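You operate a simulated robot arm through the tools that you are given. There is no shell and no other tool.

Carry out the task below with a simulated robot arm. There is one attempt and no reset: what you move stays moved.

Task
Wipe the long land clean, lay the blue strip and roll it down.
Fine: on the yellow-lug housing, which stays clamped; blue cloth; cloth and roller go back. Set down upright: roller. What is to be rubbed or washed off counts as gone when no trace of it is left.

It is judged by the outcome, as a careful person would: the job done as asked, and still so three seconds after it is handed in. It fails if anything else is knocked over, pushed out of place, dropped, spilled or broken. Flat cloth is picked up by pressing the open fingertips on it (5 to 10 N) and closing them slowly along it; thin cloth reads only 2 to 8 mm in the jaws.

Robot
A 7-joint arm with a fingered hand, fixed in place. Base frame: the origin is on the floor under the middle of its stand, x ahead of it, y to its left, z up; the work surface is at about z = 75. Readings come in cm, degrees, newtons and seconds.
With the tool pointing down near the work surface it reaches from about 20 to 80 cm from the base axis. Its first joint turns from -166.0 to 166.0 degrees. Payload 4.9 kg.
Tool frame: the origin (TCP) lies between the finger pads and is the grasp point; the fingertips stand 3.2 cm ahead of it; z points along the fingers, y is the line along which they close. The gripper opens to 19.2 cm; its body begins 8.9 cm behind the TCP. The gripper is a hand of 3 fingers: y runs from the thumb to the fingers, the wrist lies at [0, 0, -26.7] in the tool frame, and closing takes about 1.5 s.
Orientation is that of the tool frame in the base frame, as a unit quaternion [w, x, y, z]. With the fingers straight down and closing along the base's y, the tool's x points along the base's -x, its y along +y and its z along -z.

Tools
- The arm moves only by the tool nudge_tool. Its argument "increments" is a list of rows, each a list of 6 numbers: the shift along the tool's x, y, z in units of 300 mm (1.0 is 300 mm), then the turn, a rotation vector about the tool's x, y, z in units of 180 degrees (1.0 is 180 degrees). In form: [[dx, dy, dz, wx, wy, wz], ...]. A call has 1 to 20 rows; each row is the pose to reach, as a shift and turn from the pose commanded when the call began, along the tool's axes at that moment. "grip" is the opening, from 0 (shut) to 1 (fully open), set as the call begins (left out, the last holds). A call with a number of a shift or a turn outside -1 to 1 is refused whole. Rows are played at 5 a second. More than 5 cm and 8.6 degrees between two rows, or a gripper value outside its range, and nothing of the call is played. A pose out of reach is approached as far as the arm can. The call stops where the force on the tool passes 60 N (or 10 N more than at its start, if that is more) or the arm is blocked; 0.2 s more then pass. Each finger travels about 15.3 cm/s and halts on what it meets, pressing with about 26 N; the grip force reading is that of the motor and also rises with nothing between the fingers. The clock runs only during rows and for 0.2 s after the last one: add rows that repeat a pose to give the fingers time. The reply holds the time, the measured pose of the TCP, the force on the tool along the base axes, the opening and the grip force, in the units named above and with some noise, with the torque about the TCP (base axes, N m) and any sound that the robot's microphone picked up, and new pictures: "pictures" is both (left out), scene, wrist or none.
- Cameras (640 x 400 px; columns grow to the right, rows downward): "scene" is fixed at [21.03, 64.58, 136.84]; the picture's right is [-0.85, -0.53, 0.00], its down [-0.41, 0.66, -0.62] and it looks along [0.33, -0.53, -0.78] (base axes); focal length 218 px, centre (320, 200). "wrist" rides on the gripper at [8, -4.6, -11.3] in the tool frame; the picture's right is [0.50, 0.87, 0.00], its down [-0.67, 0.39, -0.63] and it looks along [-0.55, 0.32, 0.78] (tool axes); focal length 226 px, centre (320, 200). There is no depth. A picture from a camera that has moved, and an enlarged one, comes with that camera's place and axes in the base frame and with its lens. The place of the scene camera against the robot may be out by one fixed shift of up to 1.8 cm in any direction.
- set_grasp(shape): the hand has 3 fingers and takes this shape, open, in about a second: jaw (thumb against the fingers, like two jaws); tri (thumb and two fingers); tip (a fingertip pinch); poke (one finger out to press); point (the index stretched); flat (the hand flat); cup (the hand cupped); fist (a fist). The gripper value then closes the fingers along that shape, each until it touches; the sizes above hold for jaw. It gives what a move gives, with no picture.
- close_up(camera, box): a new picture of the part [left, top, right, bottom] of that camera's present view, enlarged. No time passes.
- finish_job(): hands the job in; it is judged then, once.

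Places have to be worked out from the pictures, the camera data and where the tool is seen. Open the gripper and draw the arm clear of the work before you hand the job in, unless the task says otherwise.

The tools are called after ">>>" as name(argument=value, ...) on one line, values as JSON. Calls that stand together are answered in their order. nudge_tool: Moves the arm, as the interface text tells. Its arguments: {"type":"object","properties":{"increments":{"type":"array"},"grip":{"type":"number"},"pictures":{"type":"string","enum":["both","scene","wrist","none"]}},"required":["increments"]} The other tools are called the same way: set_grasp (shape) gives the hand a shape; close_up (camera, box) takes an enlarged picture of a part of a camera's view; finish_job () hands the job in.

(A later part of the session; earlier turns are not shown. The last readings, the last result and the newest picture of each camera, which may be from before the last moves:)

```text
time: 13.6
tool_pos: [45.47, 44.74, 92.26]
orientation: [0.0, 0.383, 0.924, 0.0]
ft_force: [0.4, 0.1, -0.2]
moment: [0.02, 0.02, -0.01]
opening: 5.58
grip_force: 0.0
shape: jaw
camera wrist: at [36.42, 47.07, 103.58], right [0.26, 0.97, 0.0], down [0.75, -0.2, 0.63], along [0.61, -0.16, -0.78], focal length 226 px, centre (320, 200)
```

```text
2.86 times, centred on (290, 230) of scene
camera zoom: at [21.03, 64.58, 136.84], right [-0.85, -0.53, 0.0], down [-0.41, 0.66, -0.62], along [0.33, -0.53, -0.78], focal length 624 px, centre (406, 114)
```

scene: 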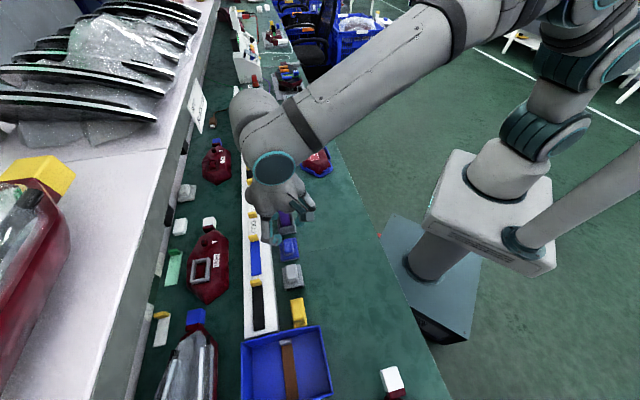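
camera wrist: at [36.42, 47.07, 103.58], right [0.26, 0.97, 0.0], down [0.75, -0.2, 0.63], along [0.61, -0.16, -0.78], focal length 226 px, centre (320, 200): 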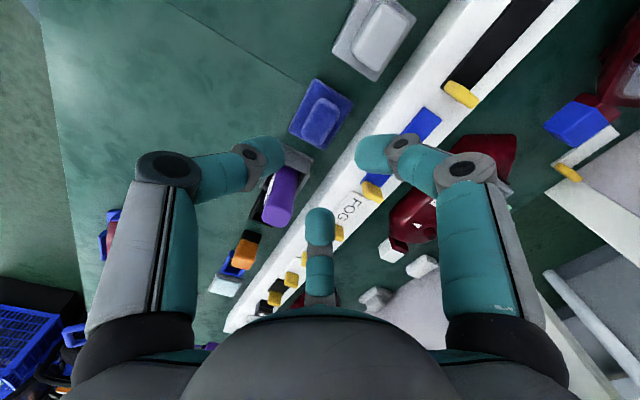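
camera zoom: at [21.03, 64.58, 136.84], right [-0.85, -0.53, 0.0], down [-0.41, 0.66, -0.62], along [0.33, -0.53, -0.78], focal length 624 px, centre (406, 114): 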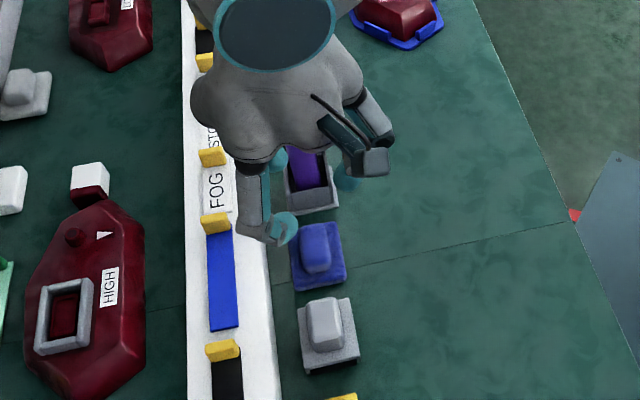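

The hand axis projects onto the knob's centre and the fingers pass clear of the PRIMER bottle. I shift 0.4 cm toward the thumb side and come down part way, to about z 83, to check clearance again.

>>> nudge_tool(increments=[[0, -0.0133, 0.08, 0, 0, 0], [0, -0.0133, 0.16, 0, 0, 0], [0, -0.0133, 0.24, 0, 0, 0], [0, -0.0133, 0.309, 0, 0, 0], [0, -0.0133, 0.309, 0, 0, 0]], pictures="both")

>>> close_up(camera="wrist", box=[220, 50, 420, 250])

>>> close_up(camera="scene", box=[240, 190, 330, 290])

```text
time: 14.8
tool_pos: [45.21, 44.41, 83.02]
orientation: [0.0, 0.383, 0.924, 0.0]
ft_force: [0.5, 0.6, 0.3]
moment: [0.01, 0.03, -0.02]
opening: 5.59
grip_force: 0.1
shape: jaw
camera wrist: at [36.12, 46.74, 94.28], right [0.26, 0.97, 0.0], down [0.75, -0.2, 0.63], along [0.61, -0.16, -0.78], focal length 226 px, centre (320, 200)
```

scene: 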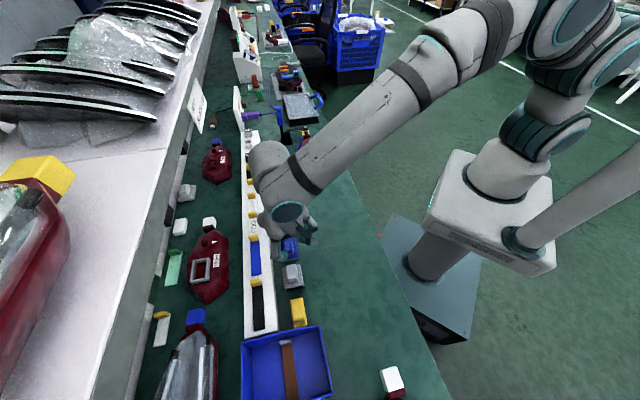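
wrist: 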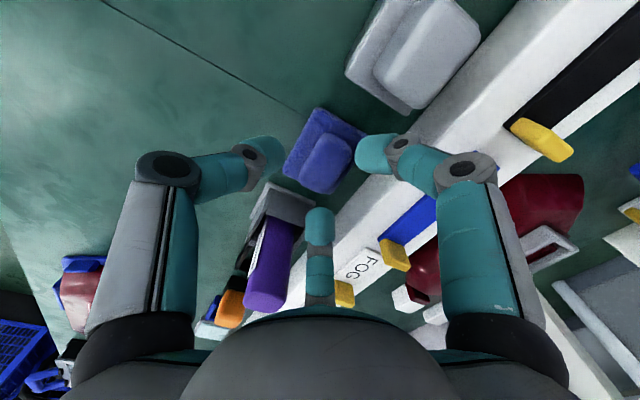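

```text
2.00 times, centred on (320, 150) of wrist
camera zoom: at [36.12, 46.74, 94.28], right [0.26, 0.97, 0.0], down [0.75, -0.2, 0.63], along [0.61, -0.16, -0.78], focal length 452 px, centre (320, 300)
```

zoom: 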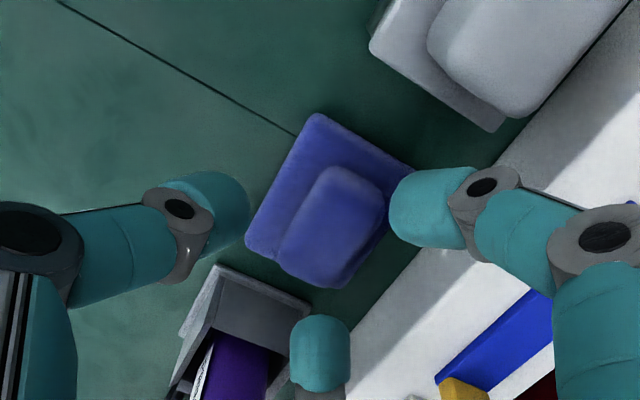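

```text
4.00 times, centred on (285, 240) of scene
camera zoom: at [21.03, 64.58, 136.84], right [-0.85, -0.53, 0.0], down [-0.41, 0.66, -0.62], along [0.33, -0.53, -0.78], focal length 874 px, centre (460, 40)
```

zoom: 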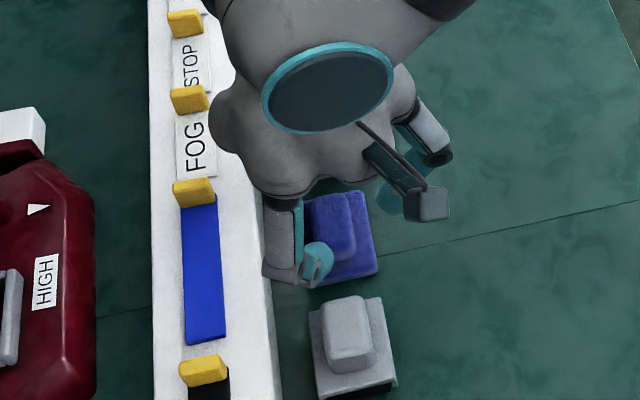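

The horizontal distal links reach farther out than I assumed (knuckle about 5.9 cm from the axis), so the gap between the PRIMER holder and the roller is tight. I'll narrow the opening a little, centre by +0.1 along the rack, and check with a closer picture.

>>> nudge_tool(increments=[[0.003, 0.004, 0, 0, 0, 0], [0.003, 0.004, 0, 0, 0, 0], [0.003, 0.004, 0, 0, 0, 0]], grip=0.25, pictures="wrist")

>>> close_up(camera="wrist", box=[260, 80, 400, 220])

>>> close_up(camera="scene", box=[265, 210, 315, 270])

```text
time: 15.6
tool_pos: [45.31, 44.52, 82.88]
orientation: [0.0, 0.383, 0.924, 0.0]
ft_force: [0.0, -0.8, 0.4]
moment: [-0.01, 0.0, 0.01]
opening: 4.82
grip_force: 0.0
shape: jaw
camera wrist: at [36.13, 46.87, 94.29], right [0.26, 0.97, 0.0], down [0.75, -0.2, 0.63], along [0.61, -0.16, -0.78], focal length 226 px, centre (320, 200)
```

wrist: 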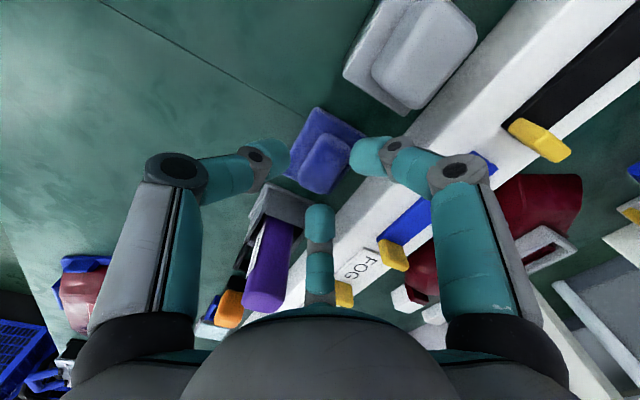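

```text
2.86 times, centred on (330, 150) of wrist
camera zoom: at [36.13, 46.87, 94.29], right [0.26, 0.97, 0.0], down [0.75, -0.2, 0.63], along [0.61, -0.16, -0.78], focal length 646 px, centre (291, 343)
```

zoom: 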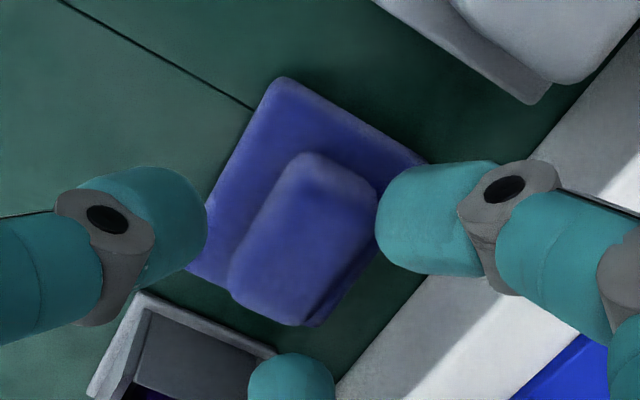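

```text
6.67 times, centred on (290, 240) of scene
camera zoom: at [21.03, 64.58, 136.84], right [-0.85, -0.53, 0.0], down [-0.41, 0.66, -0.62], along [0.33, -0.53, -0.78], focal length 1457 px, centre (520, -67)
```

zoom: 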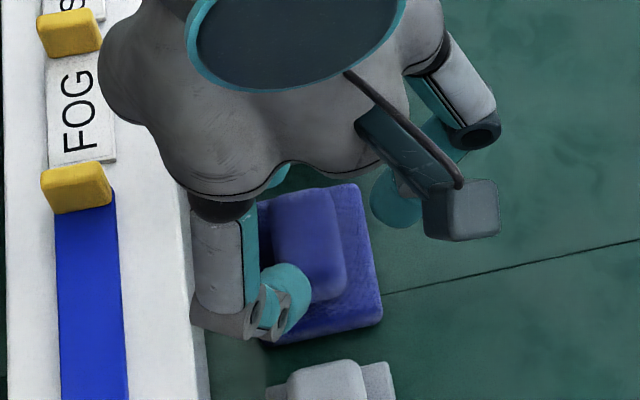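

The hand straddles the knob with about 0.5 cm to spare on each side. I descend in small steps to about z 80.2 and read the force.

>>> nudge_tool(increments=[[0, 0, 0.03, 0, 0, 0], [0, 0, 0.06, 0, 0, 0], [0, 0, 0.088, 0, 0, 0], [0, 0, 0.088, 0, 0, 0]], pictures="both")

>>> close_up(camera="wrist", box=[260, 80, 400, 220])

>>> close_up(camera="scene", box=[265, 210, 315, 270])

```text
time: 16.6
tool_pos: [45.64, 44.89, 81.15]
orientation: [0.004, 0.382, 0.924, 0.007]
ft_force: [14.6, -8.4, 50.5]
moment: [-0.54, -1.72, -0.15]
opening: 5.34
grip_force: 0.1
shape: jaw
camera wrist: at [36.42, 47.09, 92.3], right [0.26, 0.97, 0.01], down [0.74, -0.21, 0.64], along [0.62, -0.15, -0.77], focal length 226 px, centre (320, 200)
```

scene: 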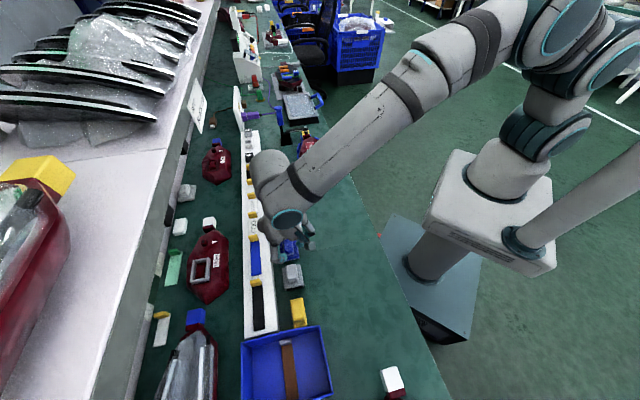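
wrist: 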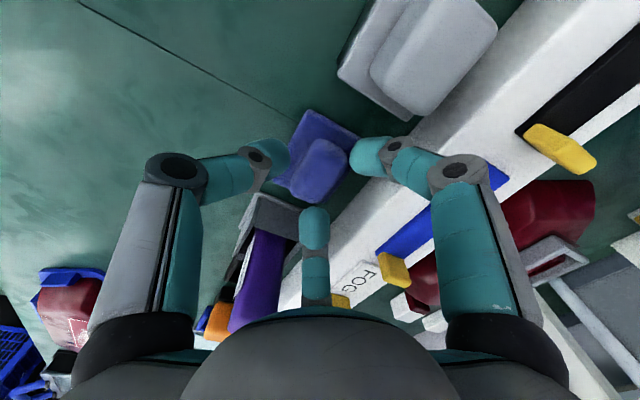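

```text
2.86 times, centred on (330, 150) of wrist
camera zoom: at [36.42, 47.09, 92.3], right [0.26, 0.97, 0.01], down [0.74, -0.21, 0.64], along [0.62, -0.15, -0.77], focal length 646 px, centre (291, 343)
```

zoom: 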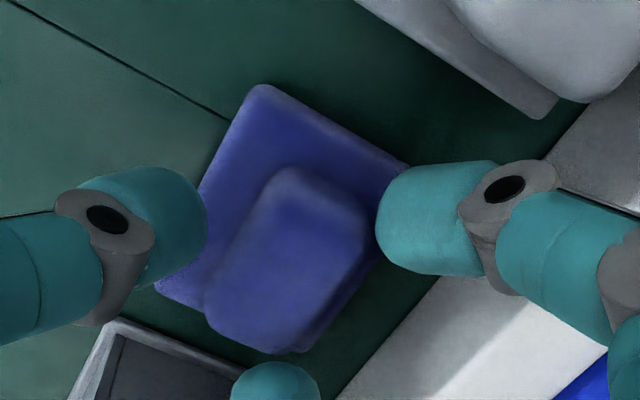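

```text
6.67 times, centred on (290, 240) of scene
camera zoom: at [21.03, 64.58, 136.84], right [-0.85, -0.53, 0.0], down [-0.41, 0.66, -0.62], along [0.33, -0.53, -0.78], focal length 1457 px, centre (520, -67)
```

zoom: 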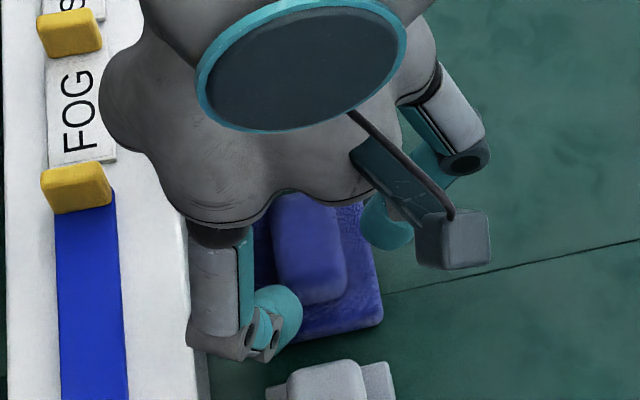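

A 50 N contact came early: the lug-side finger landed on the end of the knob, so the knob top is nearer z 78.1 and I was a few millimetres off. I lift back up and look again before trying.

>>> nudge_tool(increments=[[0, 0, -0.04, 0, 0, 0], [0, 0, -0.088, 0, 0, 0], [0, 0, -0.16, 0, 0, 0], [0, 0, -0.26, 0, 0, 0], [0, 0, -0.36, 0, 0, 0], [0, 0, -0.36, 0, 0, 0]], pictures="both")

>>> close_up(camera="wrist", box=[275, 70, 365, 150])

>>> close_up(camera="scene", box=[265, 225, 315, 290])

```text
time: 18.0
tool_pos: [45.08, 44.45, 91.17]
orientation: [0.0, 0.382, 0.924, -0.001]
ft_force: [0.0, -0.1, -0.6]
moment: [-0.01, -0.01, 0.02]
opening: 4.83
grip_force: 0.0
shape: jaw
camera wrist: at [36.04, 46.84, 102.43], right [0.26, 0.97, 0.0], down [0.75, -0.2, 0.63], along [0.61, -0.16, -0.78], focal length 226 px, centre (320, 200)
```

scene: 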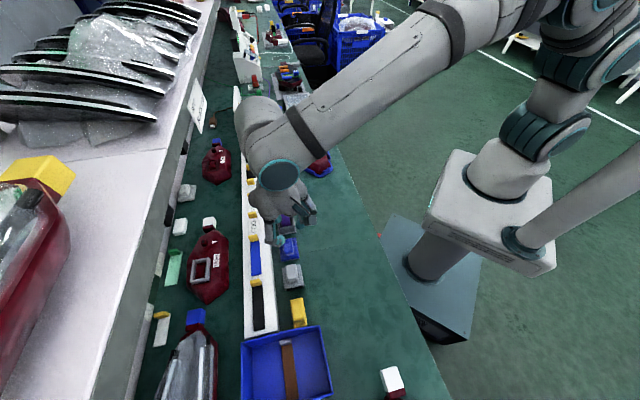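
wrist: 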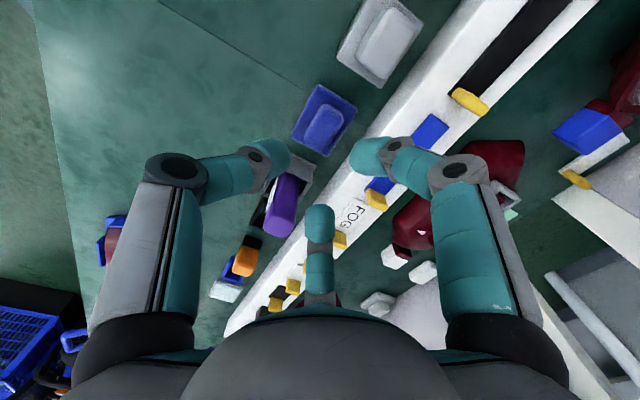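

```text
5.00 times, centred on (320, 110) of wrist
camera zoom: at [36.04, 46.84, 102.43], right [0.26, 0.97, 0.0], down [0.75, -0.2, 0.63], along [0.61, -0.16, -0.78], focal length 1130 px, centre (320, 650)
```

zoom: 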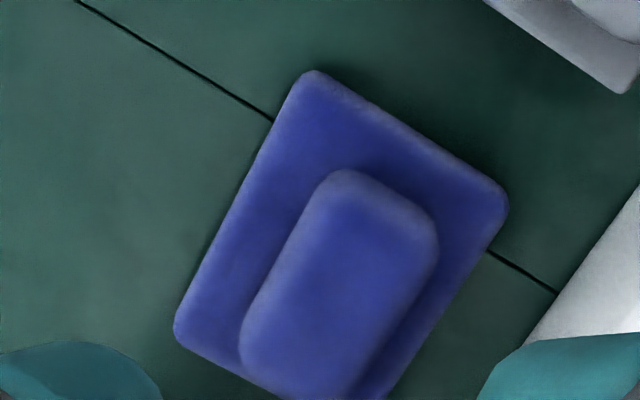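

```text
6.15 times, centred on (290, 258) of scene
camera zoom: at [21.03, 64.58, 136.84], right [-0.85, -0.53, 0.0], down [-0.41, 0.66, -0.62], along [0.33, -0.53, -0.78], focal length 1345 px, centre (505, -154)
```

zoom: 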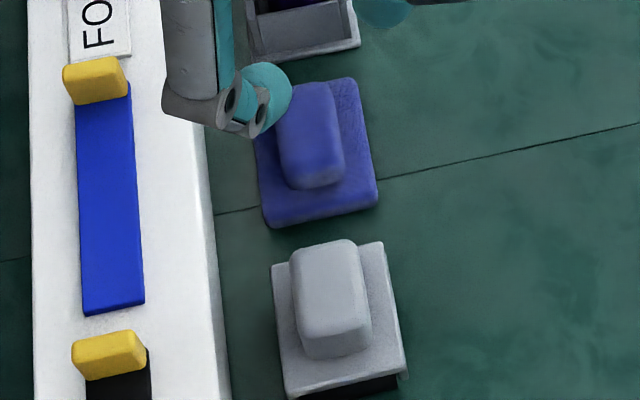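

The cloth has not moved. From this near-vertical view the knob is larger than I judged, about 4.8 × 2.6 cm, centred about 0.45 cm toward the rack from the hand axis. I open to about 5.5 cm, correct the centring and come down to z 82.5 for a check.

>>> nudge_tool(increments=[[-0.0033, 0.014, 0.0, 0, 0, 0], [-0.0033, 0.014, 0.1, 0, 0, 0], [-0.0033, 0.014, 0.2, 0, 0, 0], [-0.0033, 0.014, 0.289, 0, 0, 0], [-0.0033, 0.014, 0.289, 0, 0, 0]], grip=0.287, pictures="both")

>>> close_up(camera="wrist", box=[260, 90, 400, 230])

>>> close_up(camera="scene", box=[260, 210, 315, 280])

```text
time: 19.2
tool_pos: [45.48, 44.78, 82.38]
orientation: [0.0, 0.383, 0.924, 0.001]
ft_force: [0.4, -0.6, 0.6]
moment: [-0.01, 0.0, 0.01]
opening: 5.46
grip_force: 0.1
shape: jaw
camera wrist: at [36.41, 47.09, 93.71], right [0.26, 0.97, 0.0], down [0.75, -0.2, 0.63], along [0.61, -0.16, -0.78], focal length 226 px, centre (320, 200)
```

scene: 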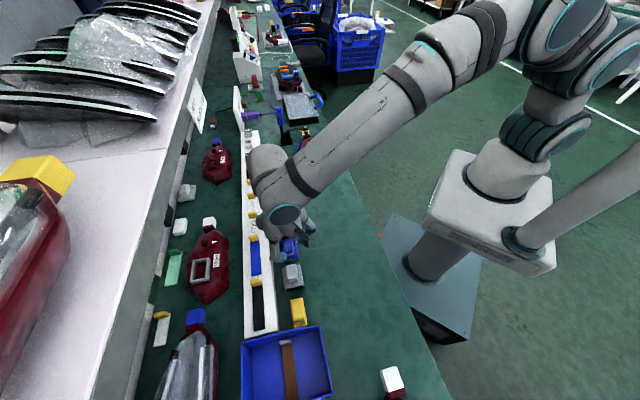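
wrist: 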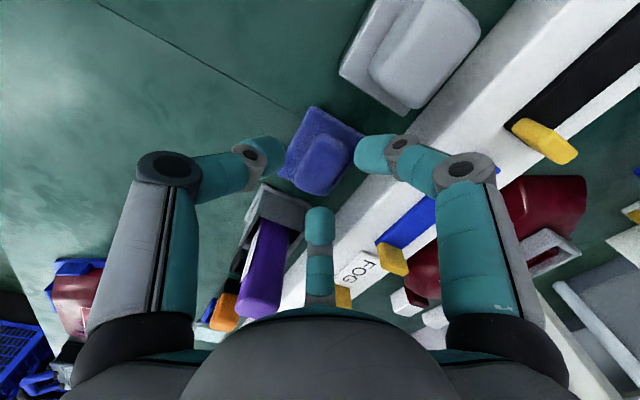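

```text
2.86 times, centred on (330, 160) of wrist
camera zoom: at [36.41, 47.09, 93.71], right [0.26, 0.97, 0.0], down [0.75, -0.2, 0.63], along [0.61, -0.16, -0.78], focal length 646 px, centre (291, 314)
```

zoom: 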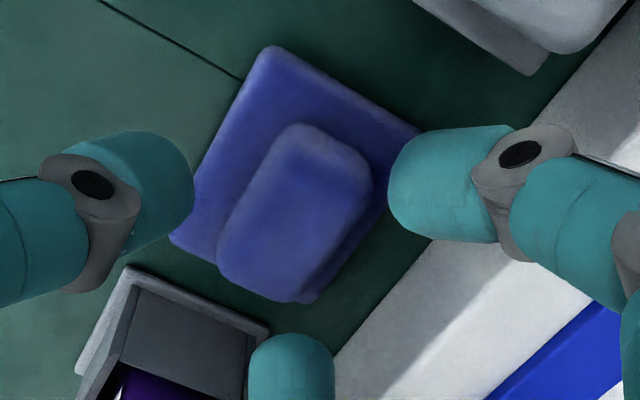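

```text
5.71 times, centred on (288, 245) of scene
camera zoom: at [21.03, 64.58, 136.84], right [-0.85, -0.53, 0.0], down [-0.41, 0.66, -0.62], along [0.33, -0.53, -0.78], focal length 1249 px, centre (506, -57)
```

zoom: 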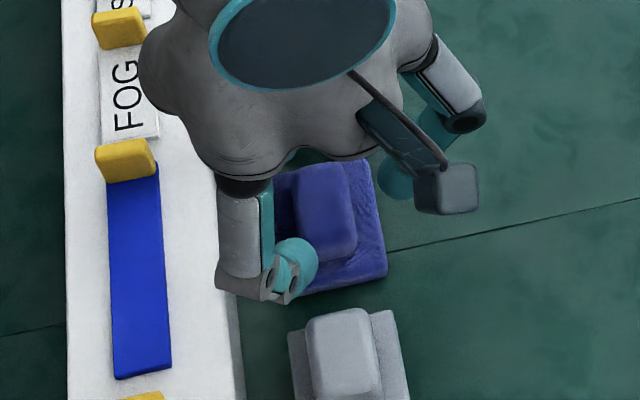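

The hand is now centred within about 0.2 cm and both end fingers clear the knob. I go down 1.6 cm slowly and check the force.

>>> nudge_tool(increments=[[0, 0, 0.013, 0, 0, 0], [0, 0, 0.027, 0, 0, 0], [0, 0, 0.04, 0, 0, 0], [0, 0, 0.053, 0, 0, 0], [0, 0, 0.053, 0, 0, 0]], pictures="wrist")

>>> close_up(camera="wrist", box=[260, 90, 400, 230])

```text
time: 20.4
tool_pos: [45.67, 44.82, 81.05]
orientation: [0.001, 0.382, 0.924, 0.003]
ft_force: [6.1, -2.7, 24.4]
moment: [-0.3, -0.93, 0.0]
opening: 5.73
grip_force: 0.0
shape: jaw
camera wrist: at [36.59, 47.18, 92.39], right [0.26, 0.97, 0.01], down [0.75, -0.2, 0.63], along [0.61, -0.16, -0.77], focal length 226 px, centre (320, 200)
```

wrist: 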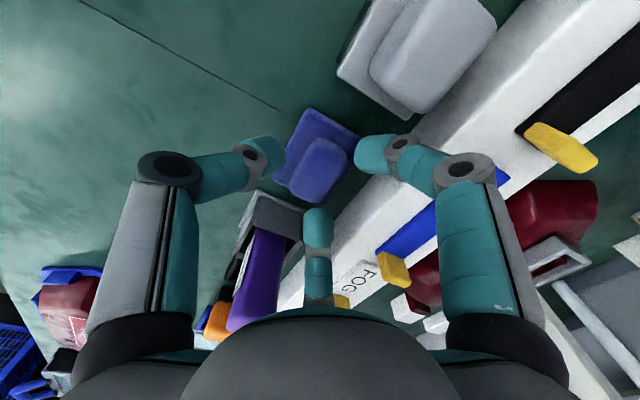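

```text
2.86 times, centred on (330, 160) of wrist
camera zoom: at [36.59, 47.18, 92.39], right [0.26, 0.97, 0.01], down [0.75, -0.2, 0.63], along [0.61, -0.16, -0.77], focal length 646 px, centre (291, 314)
```

zoom: 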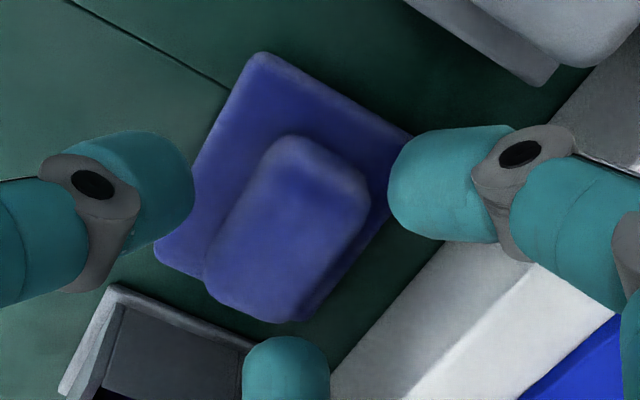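

It touched again, lightly, and nothing has shifted: the fingers are 2.5 cm thick, so this gap is too narrow for a straight-down grasp. I'll draw the cloth out toward the robot first, using one finger of the wide-open hand as a peg behind the knob. I lift clear and turn back 60° so that one finger points at the rack.

>>> nudge_tool(increments=[[0, 0, -0.05, 0, 0, 0], [0, 0, -0.15, 0, 0, 0], [0, 0, -0.26, 0, 0, 0], [0, 0, -0.37, 0, 0, 0], [0, -0.05, -0.4, 0, 0, -0.04], [0, -0.1, -0.4, 0, 0, -0.08], [0, -0.15, -0.4, 0, 0, -0.12], [0, -0.2, -0.4, 0, 0, -0.165], [0, -0.25, -0.4, 0, 0, -0.21], [0, -0.25, -0.4, 0, 0, -0.25], [0, -0.25, -0.4, 0, 0, -0.29], [0, -0.25, -0.4, 0, 0, -0.333], [0, -0.25, -0.4, 0, 0, -0.333]], pictures="both")

>>> close_up(camera="scene", box=[260, 210, 330, 310])

```text
time: 23.2
tool_pos: [40.17, 39.4, 92.81]
orientation: [-0.001, -0.131, 0.991, 0.001]
ft_force: [0.1, 0.1, -0.3]
moment: [0.02, -0.02, 0.0]
opening: 5.49
grip_force: 0.1
shape: jaw
camera wrist: at [33.57, 32.89, 104.12], right [-0.71, 0.71, 0.0], down [0.55, 0.55, 0.63], along [0.45, 0.45, -0.78], focal length 226 px, centre (320, 200)
```

scene: 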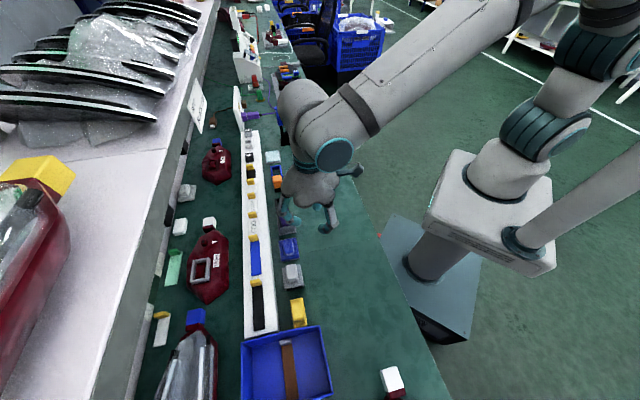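
wrist: 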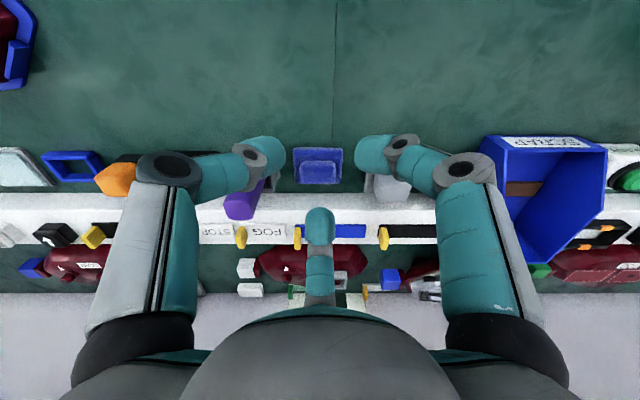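

```text
4.00 times, centred on (295, 260) of scene
camera zoom: at [21.03, 64.58, 136.84], right [-0.85, -0.53, 0.0], down [-0.41, 0.66, -0.62], along [0.33, -0.53, -0.78], focal length 874 px, centre (420, -40)
```

zoom: 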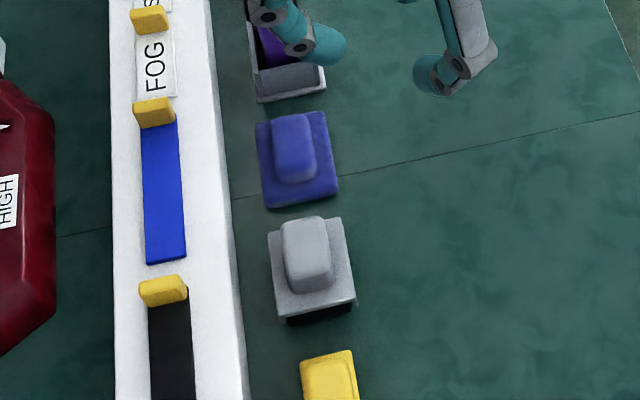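

The view is now square to the bench. I zoom to measure the cloth, its neighbours and the rack edge in this aligned frame.

>>> close_up(camera="wrist", box=[280, 130, 370, 210])

>>> close_up(camera="wrist", box=[220, 130, 440, 260])

```text
5.00 times, centred on (325, 170) of wrist
camera zoom: at [33.57, 32.89, 104.12], right [-0.71, 0.71, 0.0], down [0.55, 0.55, 0.63], along [0.45, 0.45, -0.78], focal length 1130 px, centre (295, 350)
```

zoom: 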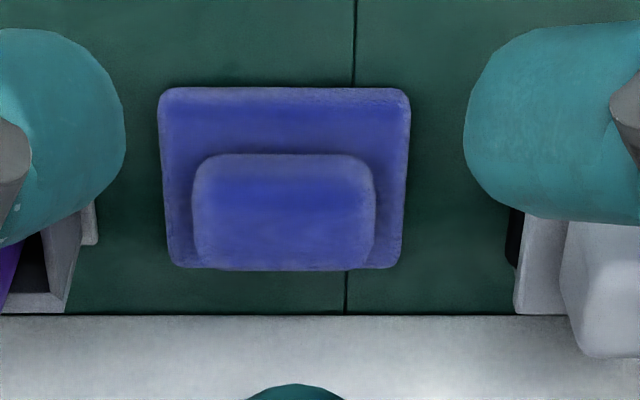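

```text
2.91 times, centred on (330, 195) of wrist
camera zoom: at [33.57, 32.89, 104.12], right [-0.71, 0.71, 0.0], down [0.55, 0.55, 0.63], along [0.45, 0.45, -0.78], focal length 658 px, centre (291, 214)
```

zoom: 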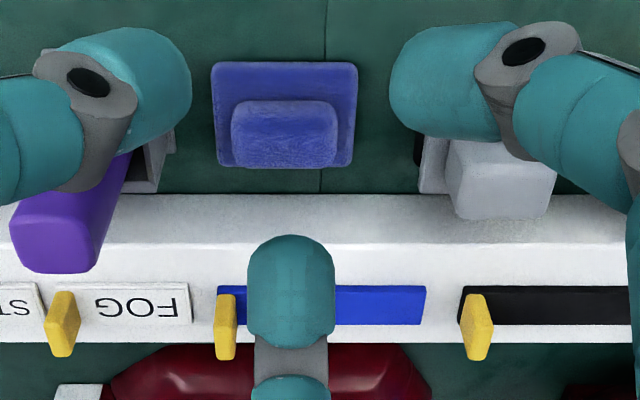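

Aligned measures: the knob spans 4.9 × 2.5 cm, and there is a 3.9 cm gap between its far face and the rack foot, enough for one straight finger. I open the hand fully here, shift 0.3 cm and check where the peg finger comes.

>>> nudge_tool(increments=[[-0.0048, -0.0084, 0, 0, 0, 0], [-0.0048, -0.0084, 0, 0, 0, 0], [-0.0048, -0.0084, 0, 0, 0, 0], [-0.0048, -0.0084, 0, 0, 0, 0], [-0.0048, -0.0084, 0, 0, 0, 0], [-0.0048, -0.0084, 0, 0, 0, 0]], grip=1.0, pictures="both")

>>> close_up(camera="wrist", box=[260, 140, 380, 320])

>>> close_up(camera="scene", box=[240, 170, 380, 290])

```text
time: 24.6
tool_pos: [40.42, 39.11, 92.85]
orientation: [0.001, -0.13, 0.992, 0.0]
ft_force: [-0.9, 0.1, -0.2]
moment: [0.0, 0.02, -0.01]
opening: 19.15
grip_force: 0.1
shape: jaw
camera wrist: at [33.75, 32.72, 104.13], right [-0.71, 0.71, 0.0], down [0.55, 0.55, 0.63], along [0.45, 0.45, -0.78], focal length 226 px, centre (320, 200)
```

scene: 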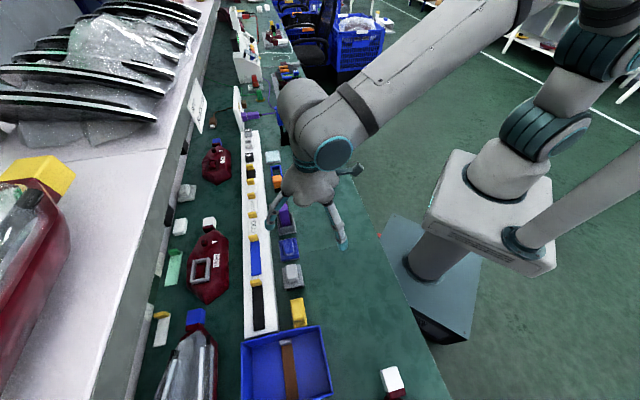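
wrist: 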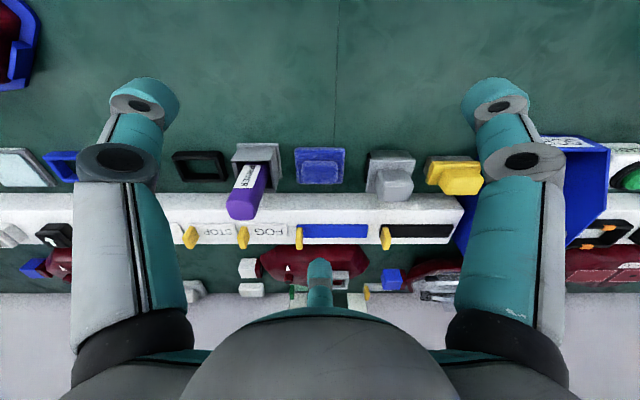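

```text
2.22 times, centred on (320, 230) of wrist
camera zoom: at [33.75, 32.72, 104.13], right [-0.71, 0.71, 0.0], down [0.55, 0.55, 0.63], along [0.45, 0.45, -0.78], focal length 502 px, centre (320, 133)
```

zoom: 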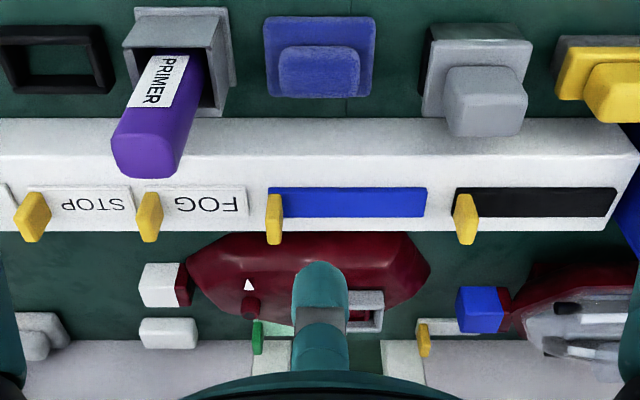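

```text
3.33 times, centred on (310, 230) of scene
camera zoom: at [21.03, 64.58, 136.84], right [-0.85, -0.53, 0.0], down [-0.41, 0.66, -0.62], along [0.33, -0.53, -0.78], focal length 728 px, centre (353, 100)
```

zoom: 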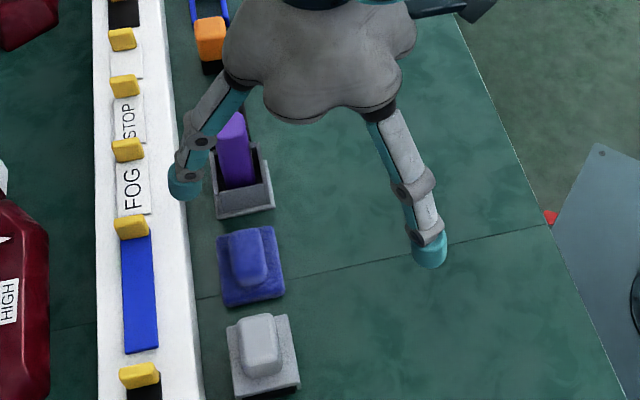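

The peg finger lines up with the knob's middle. I shift 0.3 cm away from the rack and go down to z 81.6, the tips just above knob height, to check the clearance.

>>> nudge_tool(increments=[[0.0087, -0.005, 0.1, 0, 0, 0], [0.0087, -0.005, 0.2, 0, 0, 0], [0.0087, -0.005, 0.3, 0, 0, 0], [0.0087, -0.005, 0.375, 0, 0, 0], [0.0087, -0.005, 0.375, 0, 0, 0]], pictures="both")

>>> close_up(camera="wrist", box=[240, 160, 400, 300])

>>> close_up(camera="scene", box=[250, 190, 340, 290])

```text
time: 25.8
tool_pos: [40.17, 38.95, 81.73]
orientation: [0.0, -0.131, 0.991, 0.0]
ft_force: [0.1, 0.0, 0.4]
moment: [-0.02, 0.0, 0.02]
opening: 19.21
grip_force: 0.1
shape: jaw
camera wrist: at [33.46, 32.49, 92.89], right [-0.71, 0.71, 0.0], down [0.55, 0.55, 0.63], along [0.45, 0.45, -0.78], focal length 226 px, centre (320, 200)
```

scene: 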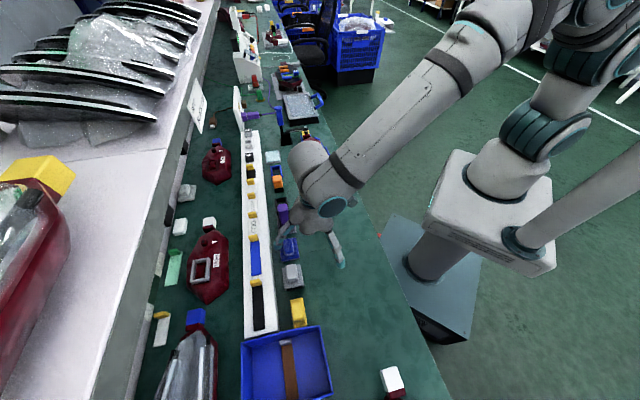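
wrist: 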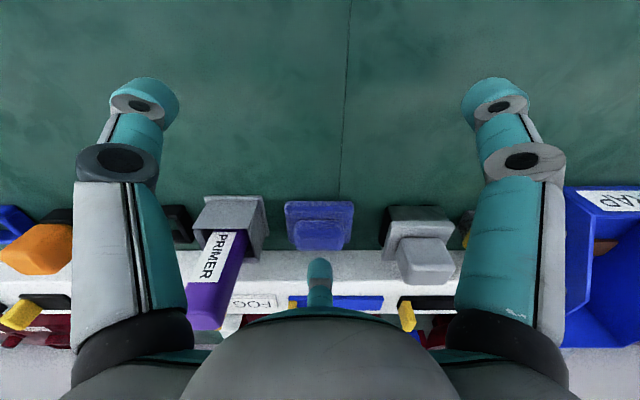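

```text
2.86 times, centred on (320, 230) of wrist
camera zoom: at [33.46, 32.49, 92.89], right [-0.71, 0.71, 0.0], down [0.55, 0.55, 0.63], along [0.45, 0.45, -0.78], focal length 646 px, centre (320, 114)
```

zoom: 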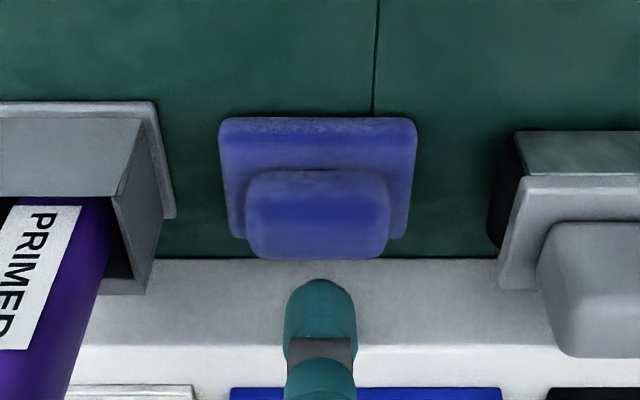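

```text
4.00 times, centred on (295, 240) of scene
camera zoom: at [21.03, 64.58, 136.84], right [-0.85, -0.53, 0.0], down [-0.41, 0.66, -0.62], along [0.33, -0.53, -0.78], focal length 874 px, centre (420, 40)
```

zoom: 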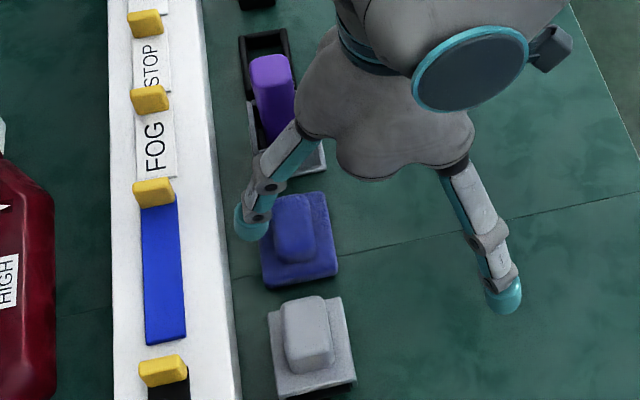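

The peg is just behind the knob, with about 0.2 cm to the knob and 0.45 cm to the rack. I shift 0.1 cm toward the rack and lower 2.1 cm in small steps.

>>> nudge_tool(increments=[[-0.0029, 0.0017, 0.0, 0, 0, 0], [-0.0029, 0.0017, 0.018, 0, 0, 0], [-0.0029, 0.0017, 0.036, 0, 0, 0], [-0.0029, 0.0017, 0.054, 0, 0, 0], [-0.0029, 0.0017, 0.07, 0, 0, 0], [-0.0029, 0.0017, 0.07, 0, 0, 0]], pictures="both")

>>> close_up(camera="wrist", box=[240, 160, 400, 300])

>>> close_up(camera="scene", box=[250, 190, 340, 290])

```text
time: 27.2
tool_pos: [40.37, 39.13, 79.44]
orientation: [0.0, -0.131, 0.991, 0.0]
ft_force: [0.1, -0.7, 1.5]
moment: [-0.01, -0.03, 0.02]
opening: 19.21
grip_force: 0.2
shape: jaw
camera wrist: at [33.57, 32.6, 90.81], right [-0.71, 0.71, 0.0], down [0.55, 0.55, 0.63], along [0.45, 0.45, -0.78], focal length 226 px, centre (320, 200)
```

scene: 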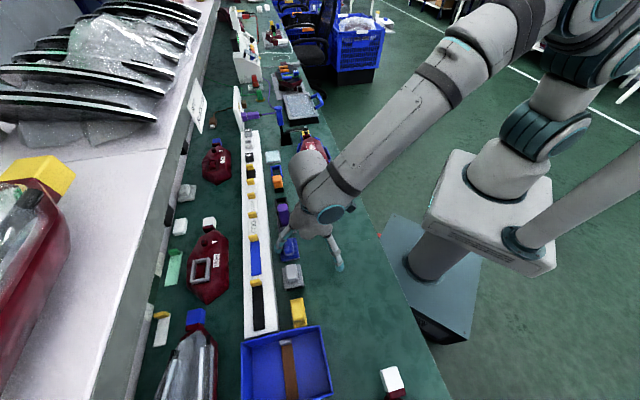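
wrist: 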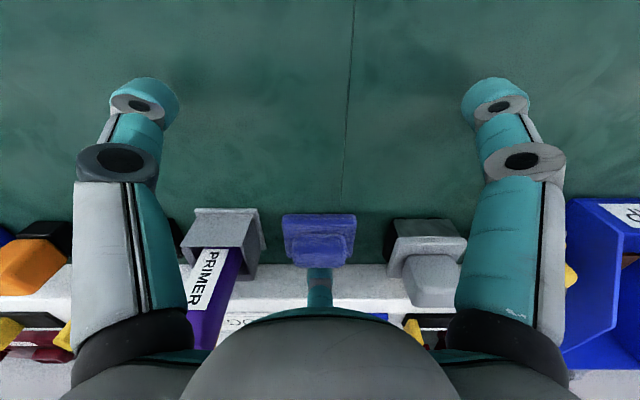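

```text
2.86 times, centred on (320, 230) of wrist
camera zoom: at [33.57, 32.6, 90.81], right [-0.71, 0.71, 0.0], down [0.55, 0.55, 0.63], along [0.45, 0.45, -0.78], focal length 646 px, centre (320, 114)
```

zoom: 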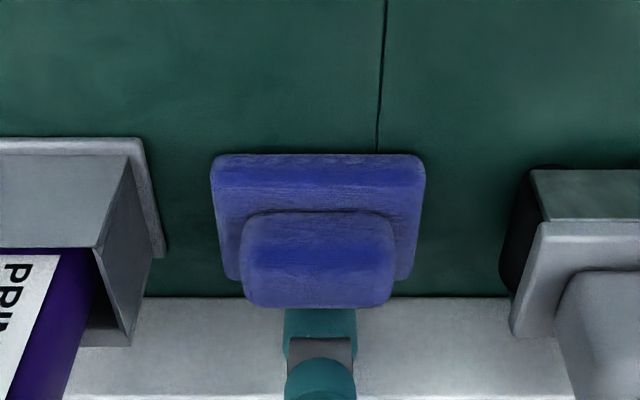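

```text
4.00 times, centred on (295, 240) of scene
camera zoom: at [21.03, 64.58, 136.84], right [-0.85, -0.53, 0.0], down [-0.41, 0.66, -0.62], along [0.33, -0.53, -0.78], focal length 874 px, centre (420, 40)
```

zoom: 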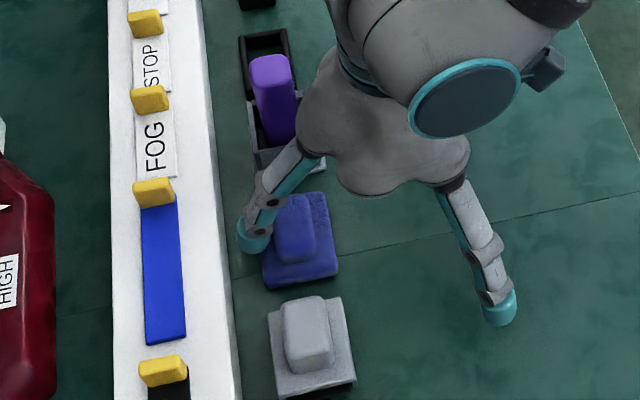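

The peg stands behind the knob with no load. I draw the cloth about 9.5 cm toward the robot, slowly.

>>> nudge_tool(increments=[[0.014, -0.008, -0.003, 0, 0, 0], [0.031, -0.018, -0.003, 0, 0, 0], [0.052, -0.03, -0.003, 0, 0, 0], [0.075, -0.043, -0.003, 0, 0, 0], [0.1, -0.058, -0.003, 0, 0, 0], [0.125, -0.072, -0.003, 0, 0, 0], [0.15, -0.087, -0.003, 0, 0, 0], [0.175, -0.101, -0.003, 0, 0, 0], [0.2, -0.115, -0.003, 0, 0, 0], [0.225, -0.13, -0.003, 0, 0, 0], [0.25, -0.144, -0.003, 0, 0, 0], [0.27, -0.156, -0.003, 0, 0, 0], [0.277, -0.16, -0.003, 0, 0, 0], [0.277, -0.16, -0.003, 0, 0, 0]], pictures="both")

>>> close_up(camera="wrist", box=[220, 140, 420, 300])

>>> close_up(camera="scene", box=[240, 190, 380, 310])

```text
time: 30.2
tool_pos: [33.47, 32.27, 79.57]
orientation: [0.0, -0.13, 0.992, 0.001]
ft_force: [0.1, 0.8, 0.4]
moment: [0.01, -0.01, 0.0]
opening: 19.17
grip_force: 0.0
shape: jaw
camera wrist: at [26.79, 25.76, 90.84], right [-0.71, 0.71, 0.0], down [0.55, 0.55, 0.63], along [0.45, 0.45, -0.78], focal length 226 px, centre (320, 200)
```

scene: 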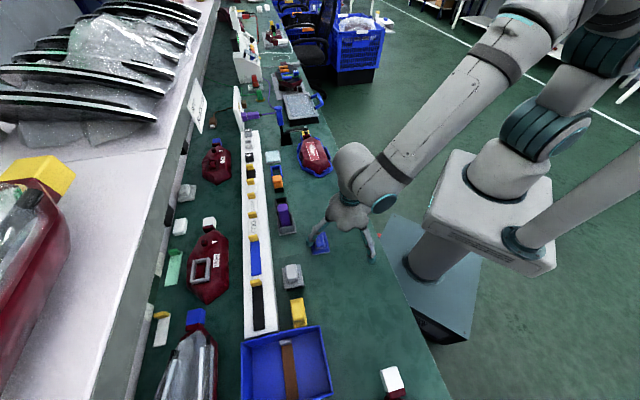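
wrist: 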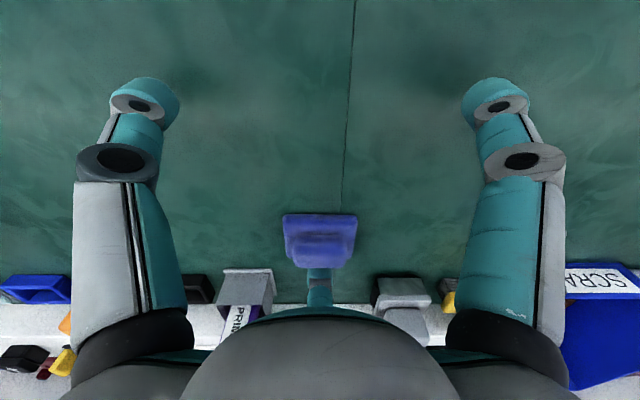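

```text
2.50 times, centred on (320, 220) of wrist
camera zoom: at [26.79, 25.76, 90.84], right [-0.71, 0.71, 0.0], down [0.55, 0.55, 0.63], along [0.45, 0.45, -0.78], focal length 565 px, centre (320, 150)
```

zoom: 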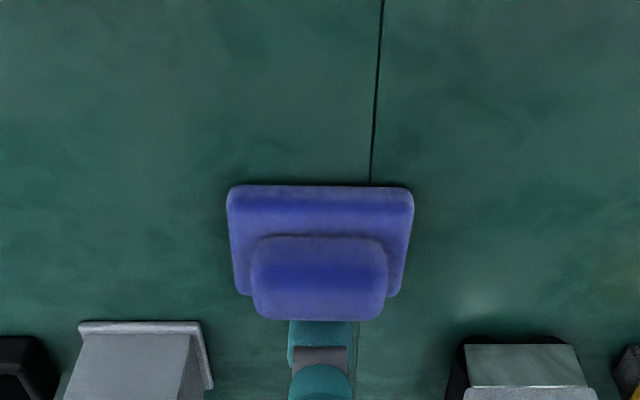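

```text
3.33 times, centred on (310, 250) of scene
camera zoom: at [21.03, 64.58, 136.84], right [-0.85, -0.53, 0.0], down [-0.41, 0.66, -0.62], along [0.33, -0.53, -0.78], focal length 728 px, centre (353, 33)
```

zoom: 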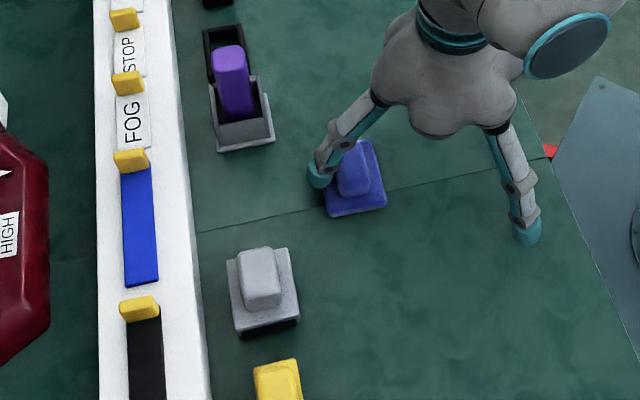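

The cloth slid out cleanly, knob now centred near (U −0.7, V 54.6) in bench coordinates (base about (39.1, 38.1)). I lift, move over it and set the opening to about 7.5 cm for the grasp in open space.

>>> nudge_tool(increments=[[0, 0, -0.1, 0, 0, 0], [0, 0, -0.2, 0, 0, 0], [0, 0, -0.3, 0, 0, 0], [-0.08, 0.047, -0.3, 0, 0, 0], [-0.16, 0.094, -0.3, 0, 0, 0], [-0.244, 0.141, -0.3, 0, 0, 0], [-0.244, 0.141, -0.3, 0, 0, 0]], grip=0.39, pictures="both")

>>> close_up(camera="wrist", box=[250, 90, 390, 220])

```text
time: 31.8
tool_pos: [39.5, 38.35, 88.69]
orientation: [0.0, -0.131, 0.991, -0.001]
ft_force: [0.6, 0.8, 0.2]
moment: [0.02, -0.03, -0.01]
opening: 7.53
grip_force: 0.1
shape: jaw
camera wrist: at [32.79, 31.73, 99.93], right [-0.71, 0.71, 0.0], down [0.55, 0.55, 0.63], along [0.45, 0.45, -0.78], focal length 226 px, centre (320, 200)
```

scene: 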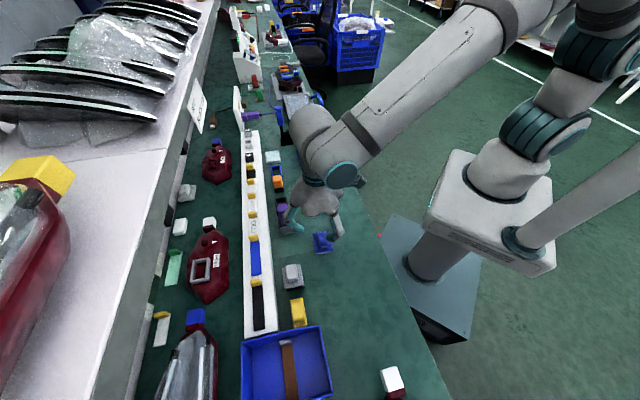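
wrist: 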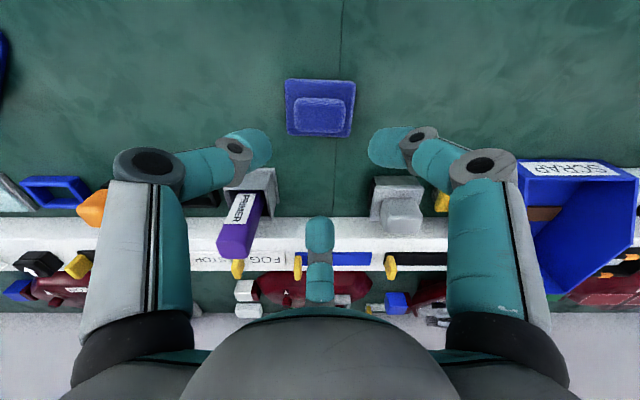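

```text
3.08 times, centred on (320, 155) of wrist
camera zoom: at [32.79, 31.73, 99.93], right [-0.71, 0.71, 0.0], down [0.55, 0.55, 0.63], along [0.45, 0.45, -0.78], focal length 696 px, centre (320, 338)
```

zoom: 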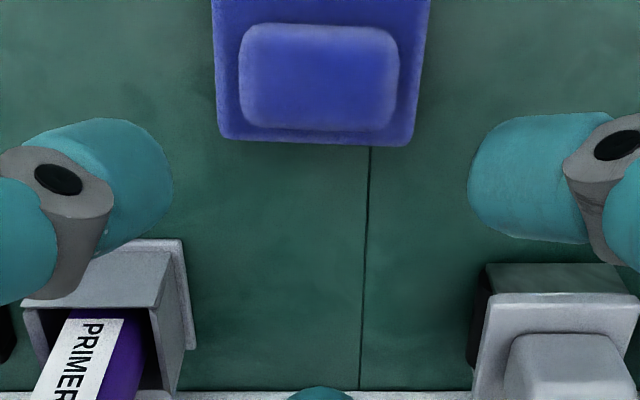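

Closing the peg while lifting nudged the cloth another 1.4 cm toward the robot; it is now centred at V ≈ 53.2. I shift 1.45 cm that way and descend to z 82.5.

>>> nudge_tool(increments=[[0.0419, -0.0242, 0, 0, 0, 0], [0.0419, -0.0242, 0.1, 0, 0, 0], [0.0419, -0.0242, 0.2, 0, 0, 0], [0.0419, -0.0242, 0.2, 0, 0, 0]], pictures="both")

>>> close_up(camera="wrist", box=[250, 90, 390, 240])

>>> close_up(camera="scene", box=[270, 190, 380, 280])

```text
time: 32.8
tool_pos: [38.58, 37.11, 82.57]
orientation: [-0.001, -0.13, 0.991, 0.0]
ft_force: [-0.3, -0.5, -0.4]
moment: [0.0, 0.0, 0.0]
opening: 7.53
grip_force: 0.1
shape: jaw
camera wrist: at [31.86, 30.62, 93.88], right [-0.71, 0.71, 0.0], down [0.55, 0.55, 0.63], along [0.45, 0.45, -0.78], focal length 226 px, centre (320, 200)
```

scene: 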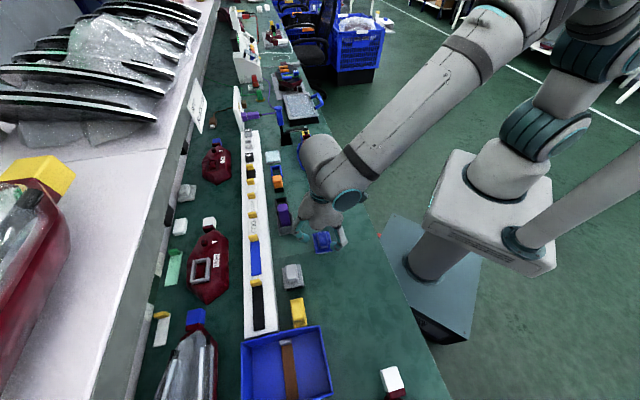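
wrist: 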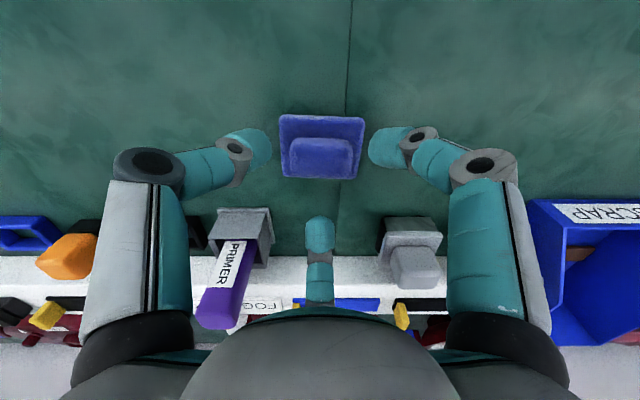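

```text
2.67 times, centred on (320, 165) of wrist
camera zoom: at [31.86, 30.62, 93.88], right [-0.71, 0.71, 0.0], down [0.55, 0.55, 0.63], along [0.45, 0.45, -0.78], focal length 603 px, centre (320, 293)
```

zoom: 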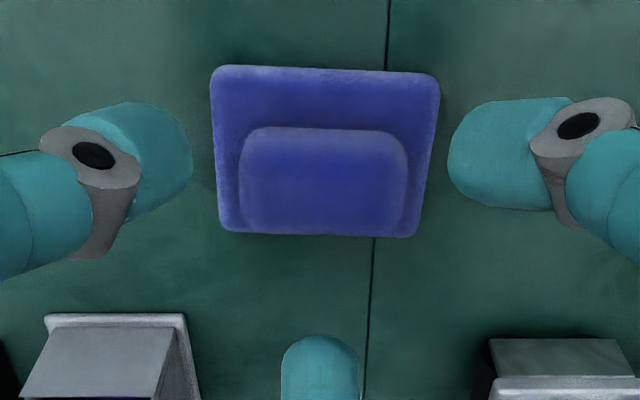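

```text
4.44 times, centred on (325, 235) of scene
camera zoom: at [21.03, 64.58, 136.84], right [-0.85, -0.53, 0.0], down [-0.41, 0.66, -0.62], along [0.33, -0.53, -0.78], focal length 971 px, centre (298, 44)
```

zoom: 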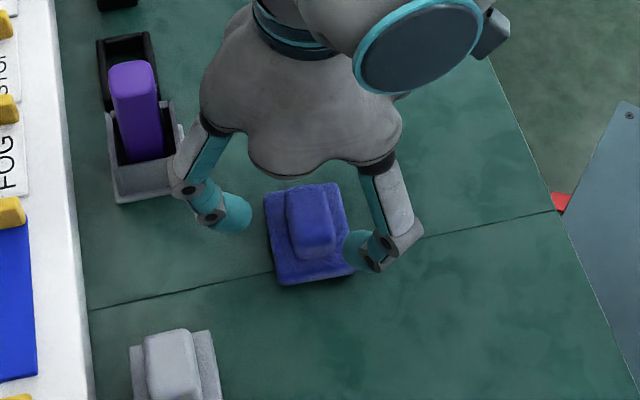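

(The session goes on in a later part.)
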